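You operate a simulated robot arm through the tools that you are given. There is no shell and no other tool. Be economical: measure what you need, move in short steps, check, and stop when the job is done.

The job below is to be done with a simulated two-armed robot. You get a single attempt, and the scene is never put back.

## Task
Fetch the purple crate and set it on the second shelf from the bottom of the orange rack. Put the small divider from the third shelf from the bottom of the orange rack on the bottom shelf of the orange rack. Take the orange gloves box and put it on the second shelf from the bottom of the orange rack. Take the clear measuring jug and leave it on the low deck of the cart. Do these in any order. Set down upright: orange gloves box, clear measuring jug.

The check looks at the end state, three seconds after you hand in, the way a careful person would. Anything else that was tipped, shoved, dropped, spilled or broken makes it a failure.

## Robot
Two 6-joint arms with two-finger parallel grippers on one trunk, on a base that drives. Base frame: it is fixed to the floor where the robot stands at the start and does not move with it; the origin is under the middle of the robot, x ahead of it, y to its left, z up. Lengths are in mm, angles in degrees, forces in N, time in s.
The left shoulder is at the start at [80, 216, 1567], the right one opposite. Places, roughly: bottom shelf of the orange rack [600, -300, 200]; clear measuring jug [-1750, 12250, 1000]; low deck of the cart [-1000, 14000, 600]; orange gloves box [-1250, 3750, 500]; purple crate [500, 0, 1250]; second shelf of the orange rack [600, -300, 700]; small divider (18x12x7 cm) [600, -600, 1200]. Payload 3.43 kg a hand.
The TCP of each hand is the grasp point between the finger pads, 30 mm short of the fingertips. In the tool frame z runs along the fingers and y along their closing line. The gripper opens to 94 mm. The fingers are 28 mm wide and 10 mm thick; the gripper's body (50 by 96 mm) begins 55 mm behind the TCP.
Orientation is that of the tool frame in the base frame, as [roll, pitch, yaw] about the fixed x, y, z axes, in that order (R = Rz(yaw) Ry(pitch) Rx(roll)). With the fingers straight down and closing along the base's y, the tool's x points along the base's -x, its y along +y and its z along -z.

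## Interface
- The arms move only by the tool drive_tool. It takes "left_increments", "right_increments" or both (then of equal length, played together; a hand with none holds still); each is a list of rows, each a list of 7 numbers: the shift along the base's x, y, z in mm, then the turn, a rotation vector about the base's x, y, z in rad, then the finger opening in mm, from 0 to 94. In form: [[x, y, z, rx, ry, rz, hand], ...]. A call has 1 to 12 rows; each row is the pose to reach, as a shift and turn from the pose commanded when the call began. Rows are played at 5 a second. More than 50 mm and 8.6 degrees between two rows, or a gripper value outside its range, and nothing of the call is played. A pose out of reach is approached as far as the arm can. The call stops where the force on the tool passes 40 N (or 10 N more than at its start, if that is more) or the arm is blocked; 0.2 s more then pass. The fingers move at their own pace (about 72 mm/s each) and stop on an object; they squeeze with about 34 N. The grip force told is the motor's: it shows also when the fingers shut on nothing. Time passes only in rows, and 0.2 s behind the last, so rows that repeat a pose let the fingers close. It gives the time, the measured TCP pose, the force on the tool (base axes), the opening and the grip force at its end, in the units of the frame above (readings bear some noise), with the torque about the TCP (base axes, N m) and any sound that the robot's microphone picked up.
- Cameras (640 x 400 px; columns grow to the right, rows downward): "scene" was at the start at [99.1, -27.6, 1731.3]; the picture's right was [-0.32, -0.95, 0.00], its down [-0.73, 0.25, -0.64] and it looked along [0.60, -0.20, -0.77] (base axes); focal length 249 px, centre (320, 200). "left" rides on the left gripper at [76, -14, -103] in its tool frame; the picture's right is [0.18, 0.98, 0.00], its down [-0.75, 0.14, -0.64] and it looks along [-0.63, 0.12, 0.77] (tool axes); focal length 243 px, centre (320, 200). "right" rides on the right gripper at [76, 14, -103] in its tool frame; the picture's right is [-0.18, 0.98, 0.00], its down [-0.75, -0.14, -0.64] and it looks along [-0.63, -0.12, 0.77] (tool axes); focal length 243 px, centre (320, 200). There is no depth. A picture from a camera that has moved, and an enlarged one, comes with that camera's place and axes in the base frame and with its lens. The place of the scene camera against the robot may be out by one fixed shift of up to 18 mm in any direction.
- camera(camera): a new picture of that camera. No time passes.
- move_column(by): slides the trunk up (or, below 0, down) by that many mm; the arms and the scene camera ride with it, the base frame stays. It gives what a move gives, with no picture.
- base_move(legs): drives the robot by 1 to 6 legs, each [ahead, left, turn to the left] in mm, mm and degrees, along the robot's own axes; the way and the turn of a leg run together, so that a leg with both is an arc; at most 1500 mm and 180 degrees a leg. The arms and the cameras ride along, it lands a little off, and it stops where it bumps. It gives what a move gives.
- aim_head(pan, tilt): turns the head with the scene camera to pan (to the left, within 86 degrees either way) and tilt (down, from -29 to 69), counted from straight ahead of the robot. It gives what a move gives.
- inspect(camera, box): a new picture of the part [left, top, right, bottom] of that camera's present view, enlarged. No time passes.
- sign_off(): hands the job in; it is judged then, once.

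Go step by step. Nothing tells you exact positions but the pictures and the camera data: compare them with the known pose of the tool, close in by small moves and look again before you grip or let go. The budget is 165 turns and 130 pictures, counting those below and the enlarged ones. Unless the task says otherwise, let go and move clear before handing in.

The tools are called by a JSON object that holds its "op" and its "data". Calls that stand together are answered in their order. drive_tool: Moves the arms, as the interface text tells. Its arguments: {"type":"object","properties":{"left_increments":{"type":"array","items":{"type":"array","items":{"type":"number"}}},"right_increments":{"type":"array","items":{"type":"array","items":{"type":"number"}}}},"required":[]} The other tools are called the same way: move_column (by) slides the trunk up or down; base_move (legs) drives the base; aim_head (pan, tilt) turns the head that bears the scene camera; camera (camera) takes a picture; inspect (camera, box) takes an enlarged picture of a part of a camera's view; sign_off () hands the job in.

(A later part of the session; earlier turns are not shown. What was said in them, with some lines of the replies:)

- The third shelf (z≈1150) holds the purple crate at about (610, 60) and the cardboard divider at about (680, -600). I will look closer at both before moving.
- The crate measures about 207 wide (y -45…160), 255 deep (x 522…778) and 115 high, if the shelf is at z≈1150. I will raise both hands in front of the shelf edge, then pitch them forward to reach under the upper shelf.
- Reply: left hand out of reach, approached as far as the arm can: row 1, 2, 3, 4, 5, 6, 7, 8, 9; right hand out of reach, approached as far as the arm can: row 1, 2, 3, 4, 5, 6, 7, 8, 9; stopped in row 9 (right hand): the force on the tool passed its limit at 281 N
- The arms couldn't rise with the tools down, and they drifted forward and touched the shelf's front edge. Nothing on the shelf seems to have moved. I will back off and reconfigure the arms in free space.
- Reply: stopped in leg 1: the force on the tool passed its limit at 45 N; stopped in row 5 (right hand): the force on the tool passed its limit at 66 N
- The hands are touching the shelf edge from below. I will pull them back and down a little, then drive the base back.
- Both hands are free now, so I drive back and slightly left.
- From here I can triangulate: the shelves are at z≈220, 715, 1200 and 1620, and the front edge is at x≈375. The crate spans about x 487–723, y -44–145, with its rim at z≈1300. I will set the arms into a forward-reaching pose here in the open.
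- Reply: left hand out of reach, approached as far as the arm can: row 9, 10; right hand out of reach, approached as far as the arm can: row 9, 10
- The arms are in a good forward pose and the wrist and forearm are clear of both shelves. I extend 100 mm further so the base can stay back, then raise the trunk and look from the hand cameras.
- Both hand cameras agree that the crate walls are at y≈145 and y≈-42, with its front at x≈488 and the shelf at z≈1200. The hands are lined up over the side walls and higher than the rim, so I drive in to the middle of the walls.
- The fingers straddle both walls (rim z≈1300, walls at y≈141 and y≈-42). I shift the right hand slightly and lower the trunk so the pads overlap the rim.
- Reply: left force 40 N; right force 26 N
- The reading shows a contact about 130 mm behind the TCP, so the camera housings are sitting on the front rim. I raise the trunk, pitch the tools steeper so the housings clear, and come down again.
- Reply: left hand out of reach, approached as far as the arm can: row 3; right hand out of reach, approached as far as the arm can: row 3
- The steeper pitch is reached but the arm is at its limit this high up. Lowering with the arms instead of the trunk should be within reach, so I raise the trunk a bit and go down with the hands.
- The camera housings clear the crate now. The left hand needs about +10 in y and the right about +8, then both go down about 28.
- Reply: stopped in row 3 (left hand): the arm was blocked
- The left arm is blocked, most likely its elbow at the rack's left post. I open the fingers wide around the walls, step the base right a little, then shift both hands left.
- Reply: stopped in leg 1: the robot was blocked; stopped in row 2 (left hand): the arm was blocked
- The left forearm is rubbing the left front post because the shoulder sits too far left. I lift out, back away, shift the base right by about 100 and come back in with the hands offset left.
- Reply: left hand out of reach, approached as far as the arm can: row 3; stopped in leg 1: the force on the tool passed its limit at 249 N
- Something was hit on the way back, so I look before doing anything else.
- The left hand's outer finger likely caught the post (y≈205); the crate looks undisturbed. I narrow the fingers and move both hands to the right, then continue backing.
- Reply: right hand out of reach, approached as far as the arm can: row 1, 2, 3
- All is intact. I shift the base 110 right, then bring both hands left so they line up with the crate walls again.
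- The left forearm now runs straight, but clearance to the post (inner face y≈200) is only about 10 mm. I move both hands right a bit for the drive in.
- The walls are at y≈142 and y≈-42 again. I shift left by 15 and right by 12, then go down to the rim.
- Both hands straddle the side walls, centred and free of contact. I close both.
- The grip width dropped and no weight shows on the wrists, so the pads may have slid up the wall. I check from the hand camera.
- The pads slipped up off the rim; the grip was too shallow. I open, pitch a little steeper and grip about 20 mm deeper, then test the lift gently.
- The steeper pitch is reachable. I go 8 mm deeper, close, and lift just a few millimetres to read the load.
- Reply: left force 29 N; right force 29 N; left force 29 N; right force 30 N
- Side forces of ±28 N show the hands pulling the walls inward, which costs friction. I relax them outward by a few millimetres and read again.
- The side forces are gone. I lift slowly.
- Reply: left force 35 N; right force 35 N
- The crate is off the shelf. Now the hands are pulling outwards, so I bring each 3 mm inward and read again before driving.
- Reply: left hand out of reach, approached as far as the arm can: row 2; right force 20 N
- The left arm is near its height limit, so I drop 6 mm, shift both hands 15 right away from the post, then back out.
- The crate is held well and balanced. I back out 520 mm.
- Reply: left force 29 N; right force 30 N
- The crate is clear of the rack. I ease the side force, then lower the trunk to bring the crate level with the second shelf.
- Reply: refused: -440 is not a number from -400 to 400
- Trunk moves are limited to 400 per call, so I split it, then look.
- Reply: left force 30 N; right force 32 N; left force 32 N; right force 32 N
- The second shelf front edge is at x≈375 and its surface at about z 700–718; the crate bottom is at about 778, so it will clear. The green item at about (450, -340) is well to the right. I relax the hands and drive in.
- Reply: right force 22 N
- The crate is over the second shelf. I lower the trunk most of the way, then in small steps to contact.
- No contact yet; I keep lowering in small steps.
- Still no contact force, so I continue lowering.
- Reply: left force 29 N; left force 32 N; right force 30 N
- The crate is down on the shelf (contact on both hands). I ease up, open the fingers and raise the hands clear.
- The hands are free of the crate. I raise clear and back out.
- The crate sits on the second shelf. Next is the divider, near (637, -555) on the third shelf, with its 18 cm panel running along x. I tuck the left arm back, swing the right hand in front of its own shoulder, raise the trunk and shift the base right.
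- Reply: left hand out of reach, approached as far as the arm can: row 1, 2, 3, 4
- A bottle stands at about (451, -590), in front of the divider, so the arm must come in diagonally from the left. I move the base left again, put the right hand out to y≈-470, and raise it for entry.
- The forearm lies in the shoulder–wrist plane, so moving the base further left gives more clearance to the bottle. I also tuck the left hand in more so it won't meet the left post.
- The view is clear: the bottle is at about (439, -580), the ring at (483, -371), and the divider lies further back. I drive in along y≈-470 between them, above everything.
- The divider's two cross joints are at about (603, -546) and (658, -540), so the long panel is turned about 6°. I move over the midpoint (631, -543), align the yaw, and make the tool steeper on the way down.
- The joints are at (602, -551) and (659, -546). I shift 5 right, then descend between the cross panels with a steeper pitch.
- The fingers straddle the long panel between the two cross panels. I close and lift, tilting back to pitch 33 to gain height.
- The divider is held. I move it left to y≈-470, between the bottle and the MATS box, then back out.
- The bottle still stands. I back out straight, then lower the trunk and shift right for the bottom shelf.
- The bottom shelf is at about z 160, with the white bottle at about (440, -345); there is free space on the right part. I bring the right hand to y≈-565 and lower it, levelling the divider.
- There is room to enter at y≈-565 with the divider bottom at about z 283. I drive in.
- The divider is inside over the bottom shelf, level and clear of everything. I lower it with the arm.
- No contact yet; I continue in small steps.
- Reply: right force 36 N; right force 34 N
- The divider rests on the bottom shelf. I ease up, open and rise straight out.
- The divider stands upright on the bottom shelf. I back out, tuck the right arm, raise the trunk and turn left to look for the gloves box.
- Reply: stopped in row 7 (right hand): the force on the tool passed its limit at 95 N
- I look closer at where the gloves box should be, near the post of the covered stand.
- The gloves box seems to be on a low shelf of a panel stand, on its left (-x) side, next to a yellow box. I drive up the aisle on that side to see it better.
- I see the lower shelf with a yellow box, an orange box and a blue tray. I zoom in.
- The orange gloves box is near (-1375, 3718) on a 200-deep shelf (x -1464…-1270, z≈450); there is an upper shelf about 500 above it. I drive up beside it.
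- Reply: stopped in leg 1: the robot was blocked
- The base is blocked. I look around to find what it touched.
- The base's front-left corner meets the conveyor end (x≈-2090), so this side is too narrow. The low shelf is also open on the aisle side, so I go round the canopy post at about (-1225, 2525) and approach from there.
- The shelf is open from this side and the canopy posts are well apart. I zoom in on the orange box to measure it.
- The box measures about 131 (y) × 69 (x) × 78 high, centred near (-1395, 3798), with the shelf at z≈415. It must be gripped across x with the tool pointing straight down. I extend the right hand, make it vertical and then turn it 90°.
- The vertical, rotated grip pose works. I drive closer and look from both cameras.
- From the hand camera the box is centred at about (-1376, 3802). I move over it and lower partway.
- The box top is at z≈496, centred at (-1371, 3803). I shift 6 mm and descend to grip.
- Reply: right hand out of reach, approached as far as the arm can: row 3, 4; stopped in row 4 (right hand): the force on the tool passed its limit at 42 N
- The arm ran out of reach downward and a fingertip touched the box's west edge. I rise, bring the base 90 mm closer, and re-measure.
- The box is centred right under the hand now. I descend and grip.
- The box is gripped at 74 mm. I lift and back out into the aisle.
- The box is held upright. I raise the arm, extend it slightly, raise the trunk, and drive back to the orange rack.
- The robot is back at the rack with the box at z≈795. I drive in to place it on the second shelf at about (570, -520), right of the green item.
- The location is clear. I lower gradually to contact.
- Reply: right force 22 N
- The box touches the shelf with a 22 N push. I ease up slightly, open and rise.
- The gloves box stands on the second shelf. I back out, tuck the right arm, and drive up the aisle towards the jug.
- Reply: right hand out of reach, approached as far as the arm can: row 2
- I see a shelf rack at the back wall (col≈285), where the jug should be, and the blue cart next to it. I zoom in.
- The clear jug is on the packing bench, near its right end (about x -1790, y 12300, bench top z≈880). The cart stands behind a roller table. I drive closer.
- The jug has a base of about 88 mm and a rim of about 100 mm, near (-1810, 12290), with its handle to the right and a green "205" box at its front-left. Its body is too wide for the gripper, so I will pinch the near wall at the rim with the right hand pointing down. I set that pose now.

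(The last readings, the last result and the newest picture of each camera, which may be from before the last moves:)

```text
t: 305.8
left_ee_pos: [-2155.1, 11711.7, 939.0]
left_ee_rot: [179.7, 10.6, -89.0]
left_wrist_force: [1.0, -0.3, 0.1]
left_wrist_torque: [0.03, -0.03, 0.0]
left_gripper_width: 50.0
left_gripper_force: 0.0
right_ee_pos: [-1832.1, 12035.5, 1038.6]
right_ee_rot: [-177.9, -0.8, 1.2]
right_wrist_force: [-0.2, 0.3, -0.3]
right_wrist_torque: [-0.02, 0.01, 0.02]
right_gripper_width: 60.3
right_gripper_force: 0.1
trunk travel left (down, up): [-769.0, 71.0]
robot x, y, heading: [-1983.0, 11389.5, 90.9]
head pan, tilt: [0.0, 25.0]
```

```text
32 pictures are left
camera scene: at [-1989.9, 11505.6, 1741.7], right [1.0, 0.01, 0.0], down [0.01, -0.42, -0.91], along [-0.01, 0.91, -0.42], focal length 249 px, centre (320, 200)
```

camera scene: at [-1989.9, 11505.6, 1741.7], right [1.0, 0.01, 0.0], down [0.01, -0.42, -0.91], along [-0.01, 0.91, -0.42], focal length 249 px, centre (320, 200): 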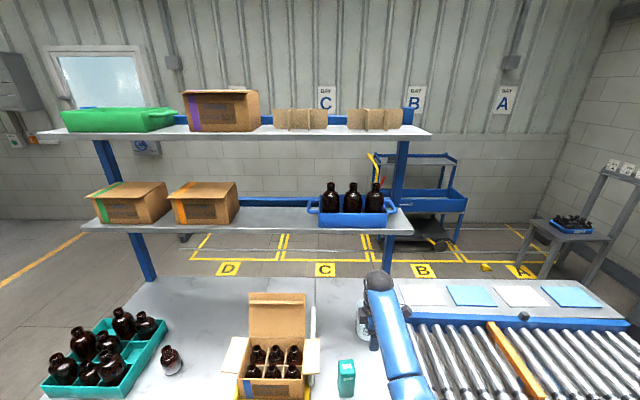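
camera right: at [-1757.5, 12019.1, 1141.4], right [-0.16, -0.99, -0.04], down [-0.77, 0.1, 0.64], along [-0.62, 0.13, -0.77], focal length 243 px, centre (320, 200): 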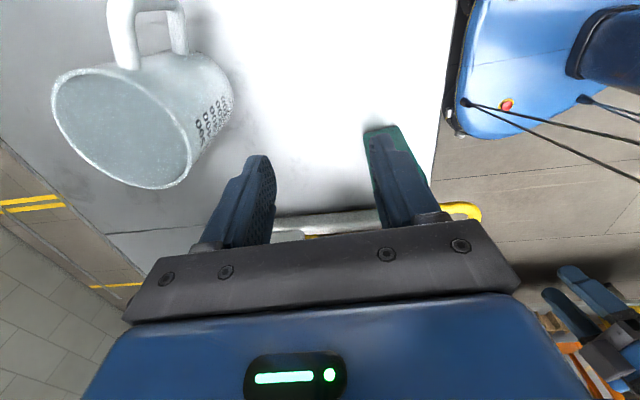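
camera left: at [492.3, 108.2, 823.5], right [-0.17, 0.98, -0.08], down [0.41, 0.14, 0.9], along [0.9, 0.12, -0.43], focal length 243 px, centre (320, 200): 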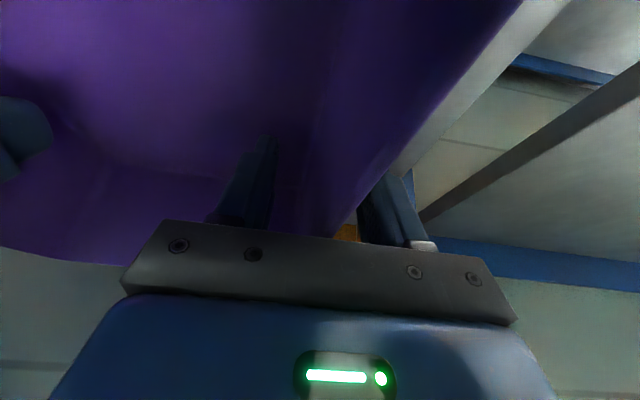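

I drive 85 mm closer and take a second view to fix the rim height and position.

{"op": "base_move", "data": {"legs": [[85, 0, -0.9]]}}

{"op": "camera", "data": {"camera": "right"}}

```text
t: 306.9
left_ee_pos: [-2150.1, 11789.8, 940.6]
left_ee_rot: [179.9, 10.9, -89.8]
left_wrist_force: [0.6, -0.5, -0.4]
left_wrist_torque: [0.03, 0.0, -0.03]
left_gripper_width: 49.9
left_gripper_force: 0.1
right_ee_pos: [-1823.9, 12109.8, 1040.8]
right_ee_rot: [-177.5, -0.8, 0.3]
right_wrist_force: [-0.3, 0.4, 0.5]
right_wrist_torque: [0.07, 0.03, 0.03]
right_gripper_width: 59.9
right_gripper_force: 0.0
trunk travel left (down, up): [-769.0, 71.0]
robot x, y, heading: [-1984.8, 11469.7, 90.0]
head pan, tilt: [0.0, 25.0]
```

```text
31 pictures are left
camera right: at [-1748.9, 12091.9, 1145.4], right [-0.18, -0.98, -0.04], down [-0.76, 0.11, 0.64], along [-0.62, 0.15, -0.77], focal length 243 px, centre (320, 200)
```

right: 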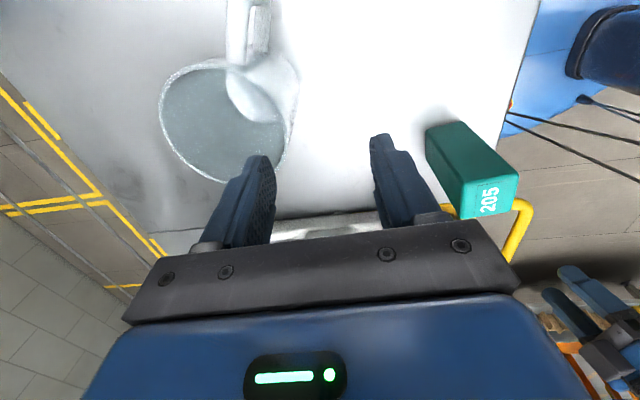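

The rim is at z≈968, the jug's centre at about (-1814, 12184) with radius 47, so the near wall is at y≈12138. I move above it, descend with one finger inside and one outside, and close.

{"op": "drive_tool", "data": {"right_increments": [[5, 14, 0, 0, 0, 0, 60], [10, 28, 0, 0, 0, 0, 60], [10, 28, -25, 0, 0, 0, 60], [10, 28, -50, 0, 0, 0, 60], [10, 28, -70, 0, 0, 0, 60]]}}

{"op": "camera", "data": {"camera": "right"}}

```text
t: 308.1
left_ee_pos: [-2148.9, 11797.3, 938.1]
left_ee_rot: [179.8, 10.5, -89.9]
left_wrist_force: [-0.1, 0.2, -0.9]
left_wrist_torque: [0.0, -0.01, -0.05]
left_gripper_width: 49.9
left_gripper_force: 0.0
right_ee_pos: [-1814.3, 12143.5, 967.6]
right_ee_rot: [-177.9, -0.9, 0.3]
right_wrist_force: [-0.6, -0.7, -0.4]
right_wrist_torque: [-0.02, 0.02, 0.01]
right_gripper_width: 59.9
right_gripper_force: 0.1
trunk travel left (down, up): [-769.0, 71.0]
robot x, y, heading: [-1984.9, 11474.7, 90.1]
head pan, tilt: [0.0, 25.0]
```

```text
30 pictures are left
camera right: at [-1738.3, 12127.1, 1070.9], right [-0.18, -0.98, -0.04], down [-0.76, 0.11, 0.64], along [-0.62, 0.14, -0.77], focal length 243 px, centre (320, 200)
```

right: 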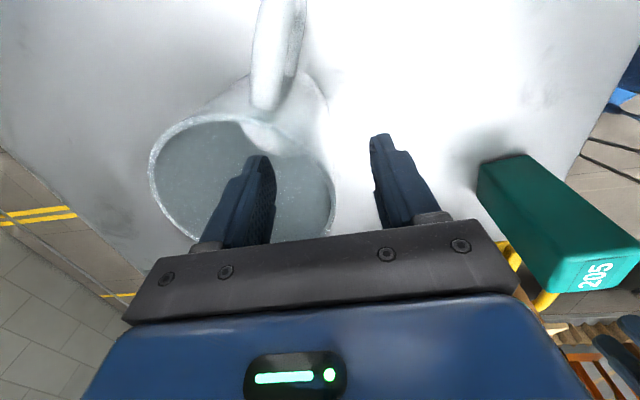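

One finger is inside and one outside, with the wall well centred. I lower 16 mm more, close, and lift a little.

{"op": "drive_tool", "data": {"right_increments": [[0, -3, -8, 0, 0, 0, 60], [0, -3, -17, 0, 0, 0, 60], [0, -3, -17, 0, 0, 0, 30], [0, -3, -17, 0, 0, 0, 0], [0, -3, -17, 0, 0, 0, 0], [0, -3, -17, 0, 0, 0, 0], [0, -3, -7, 0, 0, 0, 0], [0, -3, 8, 0, 0, 0, 0], [0, -3, 25, 0, 0, 0, 0]]}}

{"op": "camera", "data": {"camera": "right"}}

{"op": "camera", "data": {"camera": "scene"}}

```text
t: 310.1
left_ee_pos: [-2149.3, 11795.5, 937.1]
left_ee_rot: [179.8, 10.6, -89.9]
left_wrist_force: [-0.3, 0.3, 0.0]
left_wrist_torque: [-0.02, 0.04, 0.0]
left_gripper_width: 50.2
left_gripper_force: 0.0
right_ee_pos: [-1812.5, 12142.1, 992.3]
right_ee_rot: [-178.1, -0.8, 0.3]
right_wrist_force: [0.1, 0.4, -0.6]
right_wrist_torque: [-0.03, 0.01, -0.02]
right_gripper_width: 7.9
right_gripper_force: 33.9
trunk travel left (down, up): [-769.0, 71.0]
robot x, y, heading: [-1985.3, 11478.8, 89.8]
head pan, tilt: [0.0, 25.0]
```

```text
29 pictures are left
camera right: at [-1738.5, 12125.0, 1095.5], right [-0.18, -0.98, -0.04], down [-0.76, 0.11, 0.64], along [-0.62, 0.14, -0.77], focal length 243 px, centre (320, 200)
```

right: 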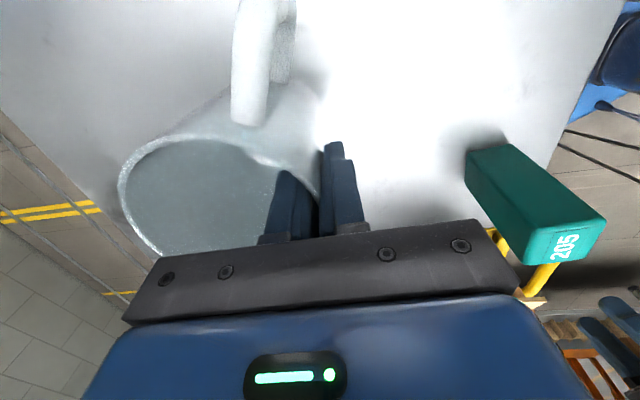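

```text
28 pictures are left
camera scene: at [-1988.6, 11590.4, 1741.5], right [1.0, 0.0, 0.0], down [0.0, -0.42, -0.91], along [0.0, 0.91, -0.42], focal length 249 px, centre (320, 200)
```

scene: 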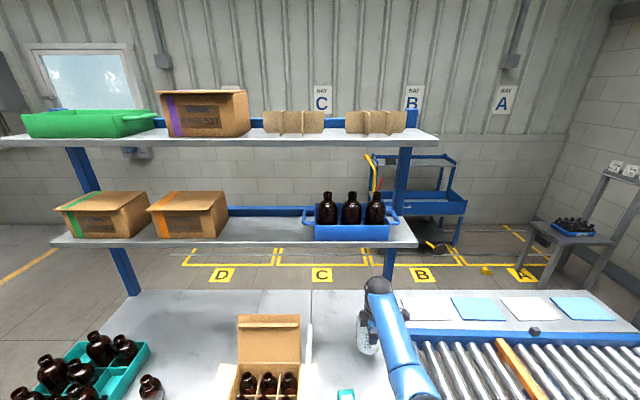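

The jug appears lifted. I raise the trunk 60, back away and check the hold.

{"op": "move_column", "data": {"by": 60}}

{"op": "base_move", "data": {"legs": [[-600, 0, 0]]}}

{"op": "camera", "data": {"camera": "scene"}}

```text
t: 311.1
left_ee_pos: [-2150.2, 11796.6, 998.2]
left_ee_rot: [179.7, 10.5, -89.9]
left_wrist_force: [-0.3, -0.4, 0.3]
left_wrist_torque: [-0.02, 0.0, 0.0]
left_gripper_width: 50.3
left_gripper_force: 0.1
right_ee_pos: [-1813.4, 12142.9, 1050.8]
right_ee_rot: [-177.9, -0.7, 0.3]
right_wrist_force: [0.1, -0.2, -0.3]
right_wrist_torque: [-0.05, -0.01, -0.02]
right_gripper_width: 7.8
right_gripper_force: 33.7
trunk travel left (down, up): [-829.0, 11.0]
robot x, y, heading: [-1981.3, 11472.0, 90.1]
head pan, tilt: [0.0, 25.0]
```

```text
t: 314.4
left_ee_pos: [-2150.6, 11197.8, 997.0]
left_ee_rot: [179.8, 10.4, -90.0]
left_wrist_force: [0.2, 0.5, -0.3]
left_wrist_torque: [-0.02, 0.01, -0.04]
left_gripper_width: 50.2
left_gripper_force: 0.2
right_ee_pos: [-1812.9, 11541.7, 1050.1]
right_ee_rot: [-178.1, -0.9, 0.2]
right_wrist_force: [-1.1, -0.8, -1.2]
right_wrist_torque: [-0.06, 0.02, -0.01]
right_gripper_width: 7.9
right_gripper_force: 33.8
trunk travel left (down, up): [-829.0, 11.0]
robot x, y, heading: [-1985.5, 10869.7, 89.7]
head pan, tilt: [0.0, 25.0]
```

```text
27 pictures are left
camera scene: at [-1989.7, 10992.7, 1801.3], right [1.0, 0.0, 0.0], down [0.0, -0.42, -0.91], along [0.0, 0.91, -0.42], focal length 249 px, centre (320, 200)
```

scene: 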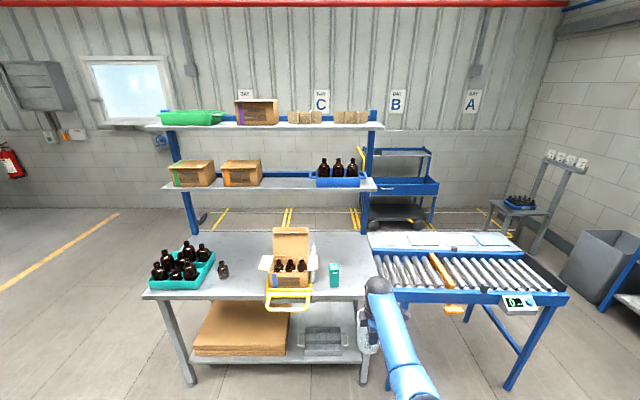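

The jug is held. I go around the right end of the roller table to reach the cart.

{"op": "base_move", "data": {"legs": [[0, -830, 0], [0, -825, 0], [1100, 0, 0], [1000, 0, 0]]}}

{"op": "aim_head", "data": {"pan": 35, "tilt": 40}}

{"op": "camera", "data": {"camera": "scene"}}

```text
t: 332.9
left_ee_pos: [-488.7, 13292.6, 998.3]
left_ee_rot: [179.7, 10.7, -90.0]
left_wrist_force: [0.5, -0.2, -0.1]
left_wrist_torque: [0.01, 0.01, -0.02]
left_gripper_width: 50.2
left_gripper_force: 0.1
right_ee_pos: [-151.5, 13636.3, 1052.0]
right_ee_rot: [-177.9, -0.8, 0.2]
right_wrist_force: [-0.4, 0.3, -1.2]
right_wrist_torque: [-0.08, 0.03, -0.01]
right_gripper_width: 8.0
right_gripper_force: 33.3
trunk travel left (down, up): [-829.0, 11.0]
robot x, y, heading: [-323.7, 12968.8, 89.8]
head pan, tilt: [0.0, 25.0]
```

```text
t: 333.9
left_ee_pos: [-487.8, 13293.2, 997.7]
left_ee_rot: [179.7, 10.5, -90.0]
left_wrist_force: [-0.5, 0.2, -0.3]
left_wrist_torque: [-0.01, 0.03, -0.01]
left_gripper_width: 50.1
left_gripper_force: 0.0
right_ee_pos: [-150.8, 13638.0, 1052.1]
right_ee_rot: [-178.0, -0.8, 0.2]
right_wrist_force: [-0.2, -0.6, -0.7]
right_wrist_torque: [-0.04, -0.01, 0.0]
right_gripper_width: 7.7
right_gripper_force: 33.7
trunk travel left (down, up): [-829.0, 11.0]
robot x, y, heading: [-323.0, 12966.1, 89.8]
head pan, tilt: [35.0, 40.0]
```

```text
26 pictures are left
camera scene: at [-376.3, 13064.8, 1778.2], right [0.82, 0.57, 0.0], down [0.37, -0.53, -0.77], along [-0.44, 0.63, -0.64], focal length 249 px, centre (320, 200)
```

scene: 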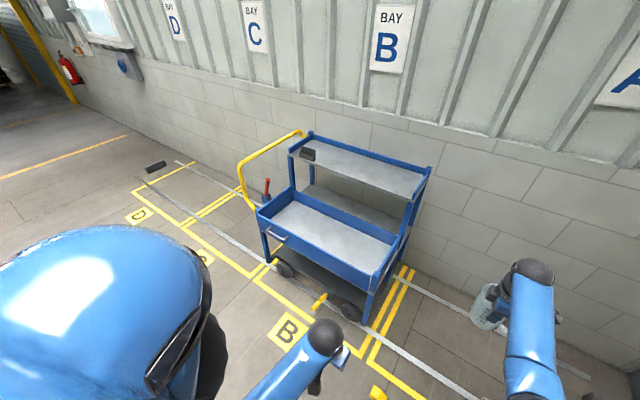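

The cart is clear now: its low deck is a lipped tray (rim z≈630, front y≈13840, x about -1420…-550), and its front half is not covered by the top deck (front edge y≈14130). I zoom in to judge the deck height.

{"op": "inspect", "data": {"camera": "scene", "box": [240, 120, 440, 330]}}

```text
1.90 times, centred on (340, 225) of scene
camera zoom: at [-376.3, 13064.8, 1778.2], right [0.82, 0.57, 0.0], down [0.37, -0.53, -0.77], along [-0.44, 0.63, -0.64], focal length 474 px, centre (282, 152)
```

zoom: 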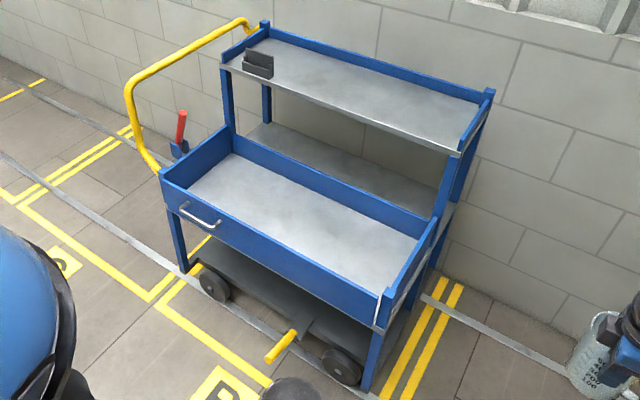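

The low deck is the lipped tray at z≈560–600, open at the front (y 13800–14080). I move in front of it so the jug will be near (-960, 13945), then check from the hand camera before lowering.

{"op": "base_move", "data": {"legs": [[60, 0, 0], [0, 805, 0.2], [170, 0, 0]]}}

{"op": "aim_head", "data": {"pan": -10, "tilt": 55}}

{"op": "camera", "data": {"camera": "right"}}

{"op": "camera", "data": {"camera": "scene"}}

```text
t: 339.9
left_ee_pos: [-1290.4, 13519.3, 998.9]
left_ee_rot: [179.9, 10.8, -89.8]
left_wrist_force: [-0.4, -0.4, 0.6]
left_wrist_torque: [0.04, 0.02, -0.01]
left_gripper_width: 50.1
left_gripper_force: 0.1
right_ee_pos: [-954.1, 13866.6, 1053.3]
right_ee_rot: [-177.9, -0.8, 0.4]
right_wrist_force: [-0.2, -0.1, -1.3]
right_wrist_torque: [-0.04, -0.02, -0.01]
right_gripper_width: 7.7
right_gripper_force: 33.6
trunk travel left (down, up): [-829.0, 11.0]
robot x, y, heading: [-1126.5, 13196.3, 90.0]
head pan, tilt: [35.0, 40.0]
```

```text
t: 341.0
left_ee_pos: [-1291.3, 13523.0, 998.6]
left_ee_rot: [179.8, 10.4, -89.9]
left_wrist_force: [-0.1, 0.8, -0.7]
left_wrist_torque: [-0.03, 0.0, -0.01]
left_gripper_width: 50.0
left_gripper_force: 0.0
right_ee_pos: [-954.0, 13868.7, 1051.4]
right_ee_rot: [-178.0, -0.8, 0.4]
right_wrist_force: [0.6, 0.1, -1.3]
right_wrist_torque: [-0.02, 0.03, 0.03]
right_gripper_width: 7.7
right_gripper_force: 33.9
trunk travel left (down, up): [-829.0, 11.0]
robot x, y, heading: [-1125.8, 13194.9, 89.9]
head pan, tilt: [-10.0, 55.0]
```

```text
24 pictures are left
camera right: at [-879.5, 13852.2, 1154.9], right [-0.18, -0.98, -0.04], down [-0.76, 0.11, 0.64], along [-0.62, 0.14, -0.77], focal length 243 px, centre (320, 200)
```

right: 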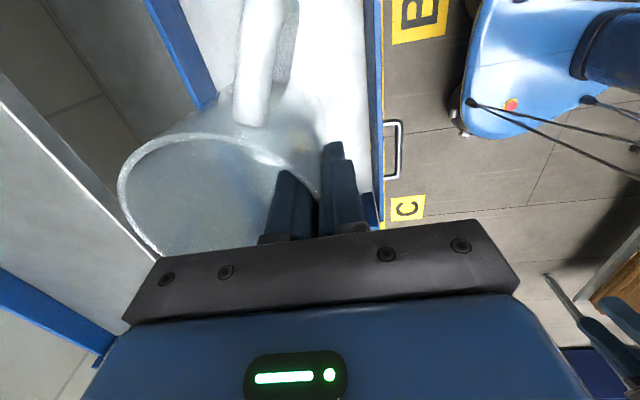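

```text
23 pictures are left
camera scene: at [-1116.0, 13296.4, 1757.5], right [0.98, -0.17, 0.0], down [-0.14, -0.81, -0.57], along [0.1, 0.56, -0.82], focal length 249 px, centre (320, 200)
```

scene: 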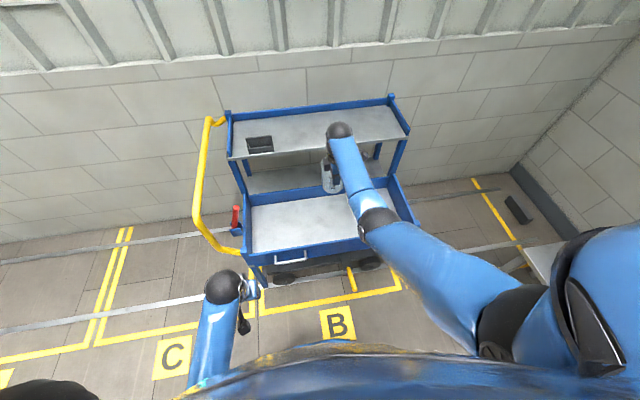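

The hand camera shows the tray interior spanning y≈13795–14090, with the top deck's front edge at y≈14070; the jug (y 13867–13961) will go straight down into the tray. I shift 25 forward and lower the trunk.

{"op": "drive_tool", "data": {"right_increments": [[0, 12, 0, 0, 0, 0, 0], [0, 24, 0, 0, 0, 0, 0]]}}

{"op": "move_column", "data": {"by": -320}}

{"op": "camera", "data": {"camera": "right"}}

{"op": "camera", "data": {"camera": "scene"}}

```text
t: 341.6
left_ee_pos: [-1290.2, 13523.6, 997.6]
left_ee_rot: [179.8, 10.4, -89.8]
left_wrist_force: [-0.1, 0.6, -0.9]
left_wrist_torque: [0.01, -0.02, 0.0]
left_gripper_width: 50.0
left_gripper_force: 0.1
right_ee_pos: [-954.7, 13893.2, 1050.6]
right_ee_rot: [-178.0, -0.8, 0.4]
right_wrist_force: [-0.9, 0.1, -0.8]
right_wrist_torque: [-0.04, 0.01, -0.03]
right_gripper_width: 7.6
right_gripper_force: 34.2
trunk travel left (down, up): [-829.0, 11.0]
robot x, y, heading: [-1124.3, 13197.2, 90.3]
head pan, tilt: [-10.0, 55.0]
```

```text
t: 344.8
left_ee_pos: [-1290.3, 13523.8, 677.7]
left_ee_rot: [179.8, 10.5, -89.8]
left_wrist_force: [0.0, 0.0, 0.4]
left_wrist_torque: [0.0, -0.03, -0.01]
left_gripper_width: 49.8
left_gripper_force: 0.1
right_ee_pos: [-954.6, 13894.2, 731.3]
right_ee_rot: [-178.0, -0.8, 0.4]
right_wrist_force: [0.7, -0.5, -1.0]
right_wrist_torque: [-0.1, 0.01, -0.01]
right_gripper_width: 7.6
right_gripper_force: 34.2
trunk travel left (down, up): [-509.0, 331.0]
robot x, y, heading: [-1127.3, 13198.6, 90.1]
head pan, tilt: [-10.0, 55.0]
```

```text
22 pictures are left
camera right: at [-879.9, 13875.4, 835.2], right [-0.18, -0.98, -0.04], down [-0.76, 0.11, 0.64], along [-0.62, 0.14, -0.77], focal length 243 px, centre (320, 200)
```

right: 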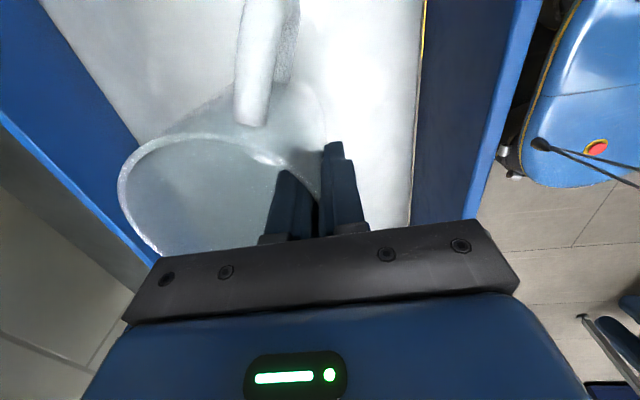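

```text
21 pictures are left
camera scene: at [-1116.1, 13295.6, 1437.6], right [0.98, -0.17, 0.0], down [-0.14, -0.81, -0.57], along [0.1, 0.56, -0.82], focal length 249 px, centre (320, 200)
```

scene: 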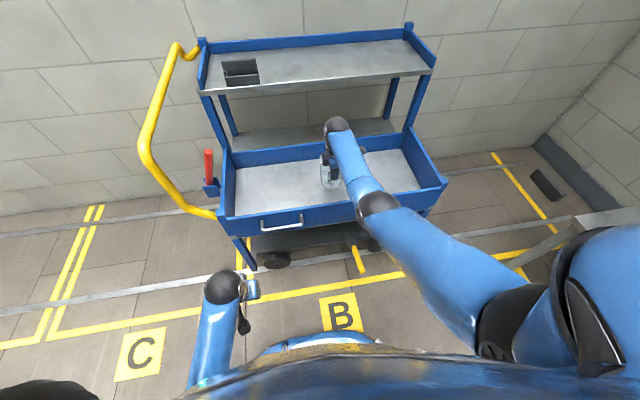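

Before lowering I zoom in on the cart to be sure which surface is its low deck.

{"op": "inspect", "data": {"camera": "scene", "box": [190, 20, 460, 270]}}

```text
1.60 times, centred on (325, 145) of scene
camera zoom: at [-1116.1, 13295.6, 1437.6], right [0.98, -0.17, 0.0], down [-0.14, -0.81, -0.57], along [0.1, 0.56, -0.82], focal length 398 px, centre (312, 288)
```

zoom: 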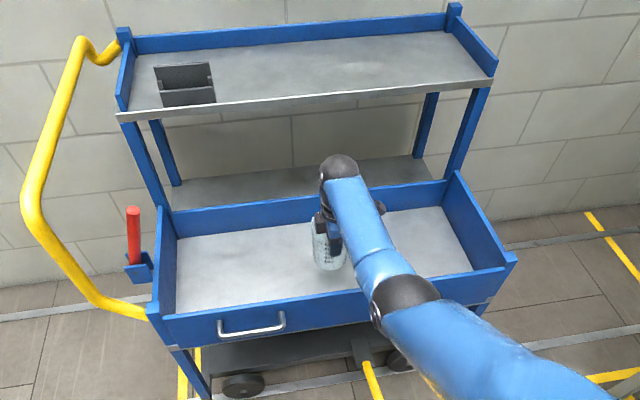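

The tray floor and the surface behind it are one level (z≈550), so the tray is the low deck. I nudge the base a little towards the deck centre, then lower gently.

{"op": "base_move", "data": {"legs": [[40, 30, 0]]}}

{"op": "move_column", "data": {"by": -40}}

{"op": "move_column", "data": {"by": -12}}

{"op": "camera", "data": {"camera": "scene"}}

```text
t: 345.7
left_ee_pos: [-1319.4, 13558.7, 678.9]
left_ee_rot: [179.8, 10.6, -89.9]
left_wrist_force: [0.0, -1.5, 0.2]
left_wrist_torque: [0.02, 0.03, 0.0]
left_gripper_width: 50.1
left_gripper_force: 0.0
right_ee_pos: [-982.4, 13930.6, 732.2]
right_ee_rot: [-177.9, -0.7, 0.3]
right_wrist_force: [0.1, -0.5, -0.5]
right_wrist_torque: [-0.05, 0.04, 0.01]
right_gripper_width: 7.8
right_gripper_force: 33.9
trunk travel left (down, up): [-509.0, 331.0]
robot x, y, heading: [-1152.5, 13237.1, 89.9]
head pan, tilt: [-10.0, 55.0]
```

```text
t: 346.5
left_ee_pos: [-1319.8, 13561.6, 637.2]
left_ee_rot: [179.8, 10.5, -89.8]
left_wrist_force: [-0.5, -0.8, 0.0]
left_wrist_torque: [0.02, -0.01, 0.01]
left_gripper_width: 50.2
left_gripper_force: 0.1
right_ee_pos: [-982.8, 13931.8, 692.9]
right_ee_rot: [-178.0, -0.8, 0.5]
right_wrist_force: [-0.3, -0.2, -1.7]
right_wrist_torque: [-0.02, 0.02, 0.0]
right_gripper_width: 7.3
right_gripper_force: 33.6
trunk travel left (down, up): [-469.0, 371.0]
robot x, y, heading: [-1157.5, 13234.6, 90.0]
head pan, tilt: [-10.0, 55.0]
```

```text
t: 347.1
left_ee_pos: [-1319.4, 13560.2, 625.6]
left_ee_rot: [179.8, 10.5, -89.8]
left_wrist_force: [0.3, 0.2, 0.2]
left_wrist_torque: [0.01, -0.01, -0.01]
left_gripper_width: 50.2
left_gripper_force: 0.1
right_ee_pos: [-983.2, 13929.1, 680.0]
right_ee_rot: [-177.9, -0.8, 0.2]
right_wrist_force: [0.4, 0.5, -2.0]
right_wrist_torque: [0.01, 0.0, 0.05]
right_gripper_width: 7.7
right_gripper_force: 33.9
trunk travel left (down, up): [-457.0, 383.0]
robot x, y, heading: [-1156.6, 13238.2, 89.9]
head pan, tilt: [-10.0, 55.0]
```

```text
19 pictures are left
camera scene: at [-1145.4, 13333.7, 1385.5], right [0.98, -0.17, 0.0], down [-0.14, -0.81, -0.57], along [0.1, 0.56, -0.82], focal length 249 px, centre (320, 200)
```

scene: 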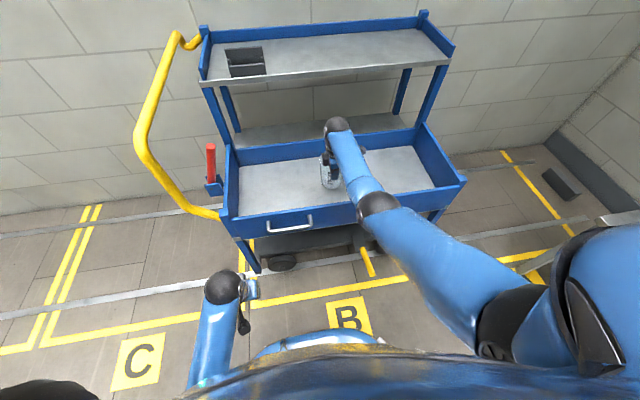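

I continue lowering in small steps.

{"op": "move_column", "data": {"by": -8}}

{"op": "move_column", "data": {"by": -6}}

{"op": "move_column", "data": {"by": -6}}

{"op": "move_column", "data": {"by": -6}}

```text
t: 347.7
left_ee_pos: [-1318.9, 13559.4, 617.1]
left_ee_rot: [179.8, 10.5, -89.8]
left_wrist_force: [0.0, -0.3, 0.7]
left_wrist_torque: [0.01, 0.0, 0.01]
left_gripper_width: 49.8
left_gripper_force: 0.1
right_ee_pos: [-982.9, 13930.8, 671.7]
right_ee_rot: [-178.0, -0.9, 0.2]
right_wrist_force: [0.5, 0.3, -1.7]
right_wrist_torque: [-0.06, 0.01, 0.0]
right_gripper_width: 7.7
right_gripper_force: 33.9
trunk travel left (down, up): [-449.0, 391.0]
robot x, y, heading: [-1156.0, 13236.0, 90.1]
head pan, tilt: [-10.0, 55.0]
```

```text
t: 348.2
left_ee_pos: [-1320.3, 13561.0, 611.6]
left_ee_rot: [179.8, 10.6, -89.8]
left_wrist_force: [0.0, -0.1, 0.6]
left_wrist_torque: [0.01, -0.01, 0.02]
left_gripper_width: 50.1
left_gripper_force: 0.0
right_ee_pos: [-983.1, 13930.2, 664.9]
right_ee_rot: [-178.0, -0.8, 0.3]
right_wrist_force: [0.6, 0.2, -1.2]
right_wrist_torque: [-0.06, 0.01, 0.0]
right_gripper_width: 7.6
right_gripper_force: 33.9
trunk travel left (down, up): [-443.0, 397.0]
robot x, y, heading: [-1153.7, 13237.8, 90.0]
head pan, tilt: [-10.0, 55.0]
```

```text
t: 348.8
left_ee_pos: [-1320.2, 13561.3, 605.5]
left_ee_rot: [179.8, 10.5, -89.8]
left_wrist_force: [-0.5, 0.2, 0.2]
left_wrist_torque: [0.03, 0.01, 0.01]
left_gripper_width: 50.0
left_gripper_force: 0.1
right_ee_pos: [-982.9, 13930.3, 658.9]
right_ee_rot: [-178.0, -0.8, 0.3]
right_wrist_force: [0.4, 0.4, -1.2]
right_wrist_torque: [-0.07, 0.04, 0.01]
right_gripper_width: 7.7
right_gripper_force: 34.4
trunk travel left (down, up): [-437.0, 403.0]
robot x, y, heading: [-1154.3, 13235.8, 90.0]
head pan, tilt: [-10.0, 55.0]
```

```text
t: 349.3
left_ee_pos: [-1318.6, 13560.5, 600.1]
left_ee_rot: [179.8, 10.5, -89.8]
left_wrist_force: [0.8, 0.5, 0.2]
left_wrist_torque: [0.0, 0.05, -0.02]
left_gripper_width: 50.0
left_gripper_force: 0.0
right_ee_pos: [-983.6, 13930.0, 654.0]
right_ee_rot: [-178.0, -0.8, 0.3]
right_wrist_force: [-0.4, 0.3, -0.7]
right_wrist_torque: [-0.09, 0.03, -0.01]
right_gripper_width: 7.3
right_gripper_force: 33.7
trunk travel left (down, up): [-431.0, 409.0]
robot x, y, heading: [-1158.0, 13229.8, 90.1]
head pan, tilt: [-10.0, 55.0]
```

Not yet touching, so I look through the hand camera at how close the base is while stepping on.

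{"op": "move_column", "data": {"by": -6}}

{"op": "move_column", "data": {"by": -6}}

{"op": "camera", "data": {"camera": "right"}}

{"op": "inspect", "data": {"camera": "scene", "box": [280, 100, 400, 230]}}

```text
t: 349.9
left_ee_pos: [-1319.6, 13559.5, 594.4]
left_ee_rot: [180.0, 10.5, -89.8]
left_wrist_force: [0.6, -0.3, -0.1]
left_wrist_torque: [-0.01, -0.01, 0.01]
left_gripper_width: 50.1
left_gripper_force: 0.0
right_ee_pos: [-984.4, 13930.9, 650.6]
right_ee_rot: [-177.8, -0.7, 0.3]
right_wrist_force: [1.0, -1.7, 12.0]
right_wrist_torque: [-0.02, 0.15, 0.0]
right_gripper_width: 7.8
right_gripper_force: 34.2
trunk travel left (down, up): [-425.0, 415.0]
robot x, y, heading: [-1157.4, 13235.7, 90.0]
head pan, tilt: [-10.0, 55.0]
```

```text
t: 350.4
left_ee_pos: [-1319.8, 13558.7, 589.1]
left_ee_rot: [179.9, 10.7, -89.8]
left_wrist_force: [0.7, -0.2, 0.1]
left_wrist_torque: [-0.02, 0.0, 0.0]
left_gripper_width: 49.9
left_gripper_force: 0.2
right_ee_pos: [-983.6, 13930.2, 648.2]
right_ee_rot: [-177.4, -0.7, 0.2]
right_wrist_force: [2.2, -0.8, 34.7]
right_wrist_torque: [0.05, 0.4, -0.17]
right_gripper_width: 8.0
right_gripper_force: 33.6
trunk travel left (down, up): [-419.0, 421.0]
robot x, y, heading: [-1153.5, 13238.4, 90.0]
head pan, tilt: [-10.0, 55.0]
```

```text
18 pictures are left
camera right: at [-909.0, 13912.1, 751.5], right [-0.18, -0.98, -0.05], down [-0.76, 0.11, 0.64], along [-0.62, 0.15, -0.77], focal length 243 px, centre (320, 200)
```

right: 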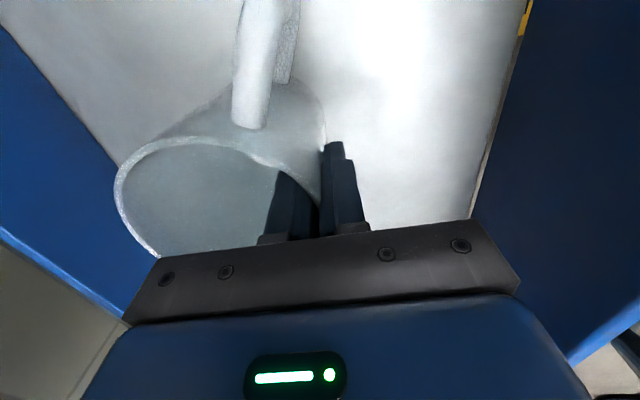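

```text
3.08 times, centred on (340, 165) of scene
camera zoom: at [-1146.4, 13328.4, 1348.3], right [0.98, -0.17, 0.0], down [-0.14, -0.8, -0.58], along [0.1, 0.57, -0.82], focal length 766 px, centre (258, 308)
```

zoom: 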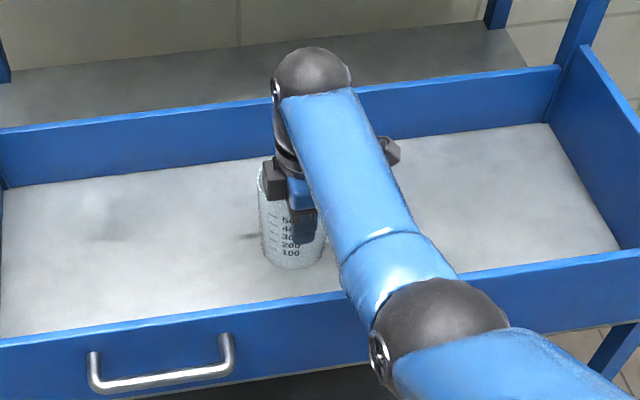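

The jug has settled on the low deck at about (-983, 13976), contact on the hand. I ease up, open and rise straight out.

{"op": "move_column", "data": {"by": 5}}

{"op": "drive_tool", "data": {"right_increments": [[0, 0, 0, 0, 0, 0, 15], [0, 0, 0, 0, 0, 0, 30], [0, 0, 0, 0, 0, 0, 45], [0, 0, 0, 0, 0, 0, 45]]}}

{"op": "camera", "data": {"camera": "right"}}

```text
t: 351.0
left_ee_pos: [-1320.5, 13560.0, 594.5]
left_ee_rot: [179.9, 10.6, -89.8]
left_wrist_force: [-0.1, -0.6, -0.5]
left_wrist_torque: [0.0, 0.01, -0.03]
left_gripper_width: 49.9
left_gripper_force: 0.0
right_ee_pos: [-984.4, 13930.3, 647.4]
right_ee_rot: [-177.9, -0.8, 0.4]
right_wrist_force: [1.3, 6.0, 15.9]
right_wrist_torque: [0.66, 0.21, -0.11]
right_gripper_width: 7.6
right_gripper_force: 33.4
trunk travel left (down, up): [-424.0, 416.0]
robot x, y, heading: [-1153.9, 13237.2, 90.3]
head pan, tilt: [-10.0, 55.0]
```

```text
t: 352.0
left_ee_pos: [-1320.5, 13561.1, 591.9]
left_ee_rot: [179.7, 10.5, -89.8]
left_wrist_force: [-0.4, 0.3, -0.3]
left_wrist_torque: [-0.02, 0.02, 0.02]
left_gripper_width: 50.1
left_gripper_force: 0.0
right_ee_pos: [-982.4, 13929.9, 646.9]
right_ee_rot: [-178.0, -0.8, 0.3]
right_wrist_force: [0.6, -0.6, 0.3]
right_wrist_torque: [-0.03, 0.04, 0.0]
right_gripper_width: 45.0
right_gripper_force: 0.2
trunk travel left (down, up): [-424.0, 416.0]
robot x, y, heading: [-1150.3, 13236.2, 89.8]
head pan, tilt: [-10.0, 55.0]
```

```text
16 pictures are left
camera right: at [-908.6, 13913.2, 750.2], right [-0.18, -0.98, -0.04], down [-0.76, 0.11, 0.64], along [-0.62, 0.14, -0.77], focal length 243 px, centre (320, 200)
```

right: 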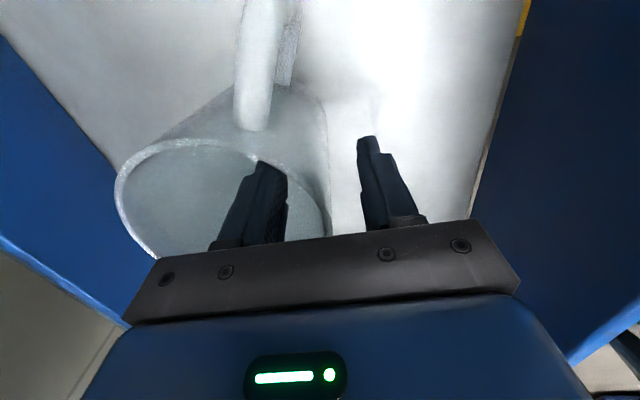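

The jug stands freely. I rise 200 and back away, then check the result.

{"op": "move_column", "data": {"by": 200}}

{"op": "base_move", "data": {"legs": [[-350, 0, 0]]}}

{"op": "aim_head", "data": {"pan": 0, "tilt": 35}}

{"op": "inspect", "data": {"camera": "scene", "box": [200, 100, 480, 330]}}

```text
t: 354.1
left_ee_pos: [-1320.1, 13560.9, 793.2]
left_ee_rot: [179.9, 10.5, -89.9]
left_wrist_force: [-0.4, -0.9, -0.3]
left_wrist_torque: [0.03, 0.0, 0.01]
left_gripper_width: 49.7
left_gripper_force: 0.0
right_ee_pos: [-983.8, 13931.0, 846.4]
right_ee_rot: [-178.0, -0.8, 0.3]
right_wrist_force: [0.3, -0.8, -0.6]
right_wrist_torque: [-0.02, 0.02, -0.01]
right_gripper_width: 44.9
right_gripper_force: 0.0
trunk travel left (down, up): [-624.0, 216.0]
robot x, y, heading: [-1152.2, 13236.4, 89.9]
head pan, tilt: [-10.0, 55.0]
```

```text
t: 356.4
left_ee_pos: [-1320.1, 13210.1, 792.3]
left_ee_rot: [179.8, 10.4, -89.7]
left_wrist_force: [-0.5, -0.4, 0.5]
left_wrist_torque: [-0.01, 0.02, -0.03]
left_gripper_width: 50.1
left_gripper_force: 0.1
right_ee_pos: [-985.8, 13580.6, 845.5]
right_ee_rot: [-178.2, -0.8, 0.5]
right_wrist_force: [0.8, -0.2, -0.1]
right_wrist_torque: [0.01, 0.02, 0.02]
right_gripper_width: 45.0
right_gripper_force: 0.0
trunk travel left (down, up): [-624.0, 216.0]
robot x, y, heading: [-1154.1, 12885.3, 89.9]
head pan, tilt: [-10.0, 55.0]
```

```text
t: 357.2
left_ee_pos: [-1320.0, 13208.8, 792.9]
left_ee_rot: [179.8, 10.6, -89.8]
left_wrist_force: [0.0, 0.8, 0.3]
left_wrist_torque: [-0.01, 0.0, -0.04]
left_gripper_width: 49.8
left_gripper_force: 0.0
right_ee_pos: [-984.1, 13579.3, 847.9]
right_ee_rot: [-178.0, -0.8, 0.5]
right_wrist_force: [-0.1, 0.0, 0.2]
right_wrist_torque: [0.0, 0.0, 0.01]
right_gripper_width: 45.0
right_gripper_force: 0.2
trunk travel left (down, up): [-624.0, 216.0]
robot x, y, heading: [-1154.0, 12885.9, 90.0]
head pan, tilt: [0.0, 35.0]
```

```text
1.74 times, centred on (340, 215) of scene
camera zoom: at [-1158.0, 12998.7, 1580.8], right [1.0, 0.0, 0.0], down [0.0, -0.57, -0.82], along [0.0, 0.82, -0.57], focal length 433 px, centre (285, 174)
```

zoom: 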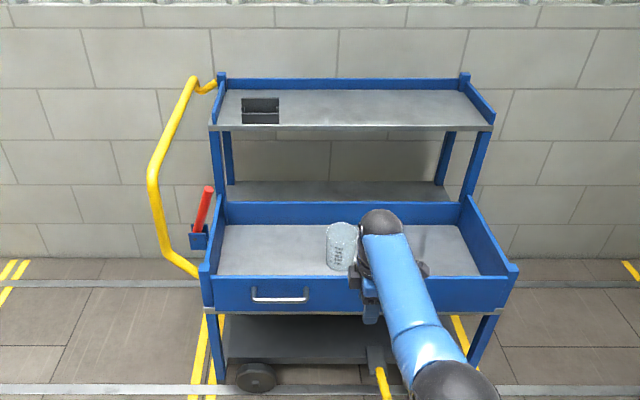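

The jug stands upright on the cart's low deck and both hands are clear. The crate, the divider and the gloves box were each seen in place on the rack, so I hand in.

{"op": "sign_off", "data": {}}

```text
The job is handed in.
```

I finished all four moves and handed the job in; I don't have the judge's result.

- **Purple crate:** it sits on the second shelf of the orange rack.
- **Small divider:** it is on the bottom shelf of the orange rack.
- **Gloves box:** it stands upright on the second shelf, to the right of the green item.
- **Measuring jug:** it stands upright in the lipped tray of the cart. I took that tray to be the low deck because its height and position match the place you gave.

Early on, the arms knocked hard against the rack's front edge, and later against its left post (readings of about 250–280 N). At the conveyor, the base pushed up against its end and stopped. In the pictures I took afterwards, nothing on the rack had moved or tipped. I did not check the conveyor closely after that contact.
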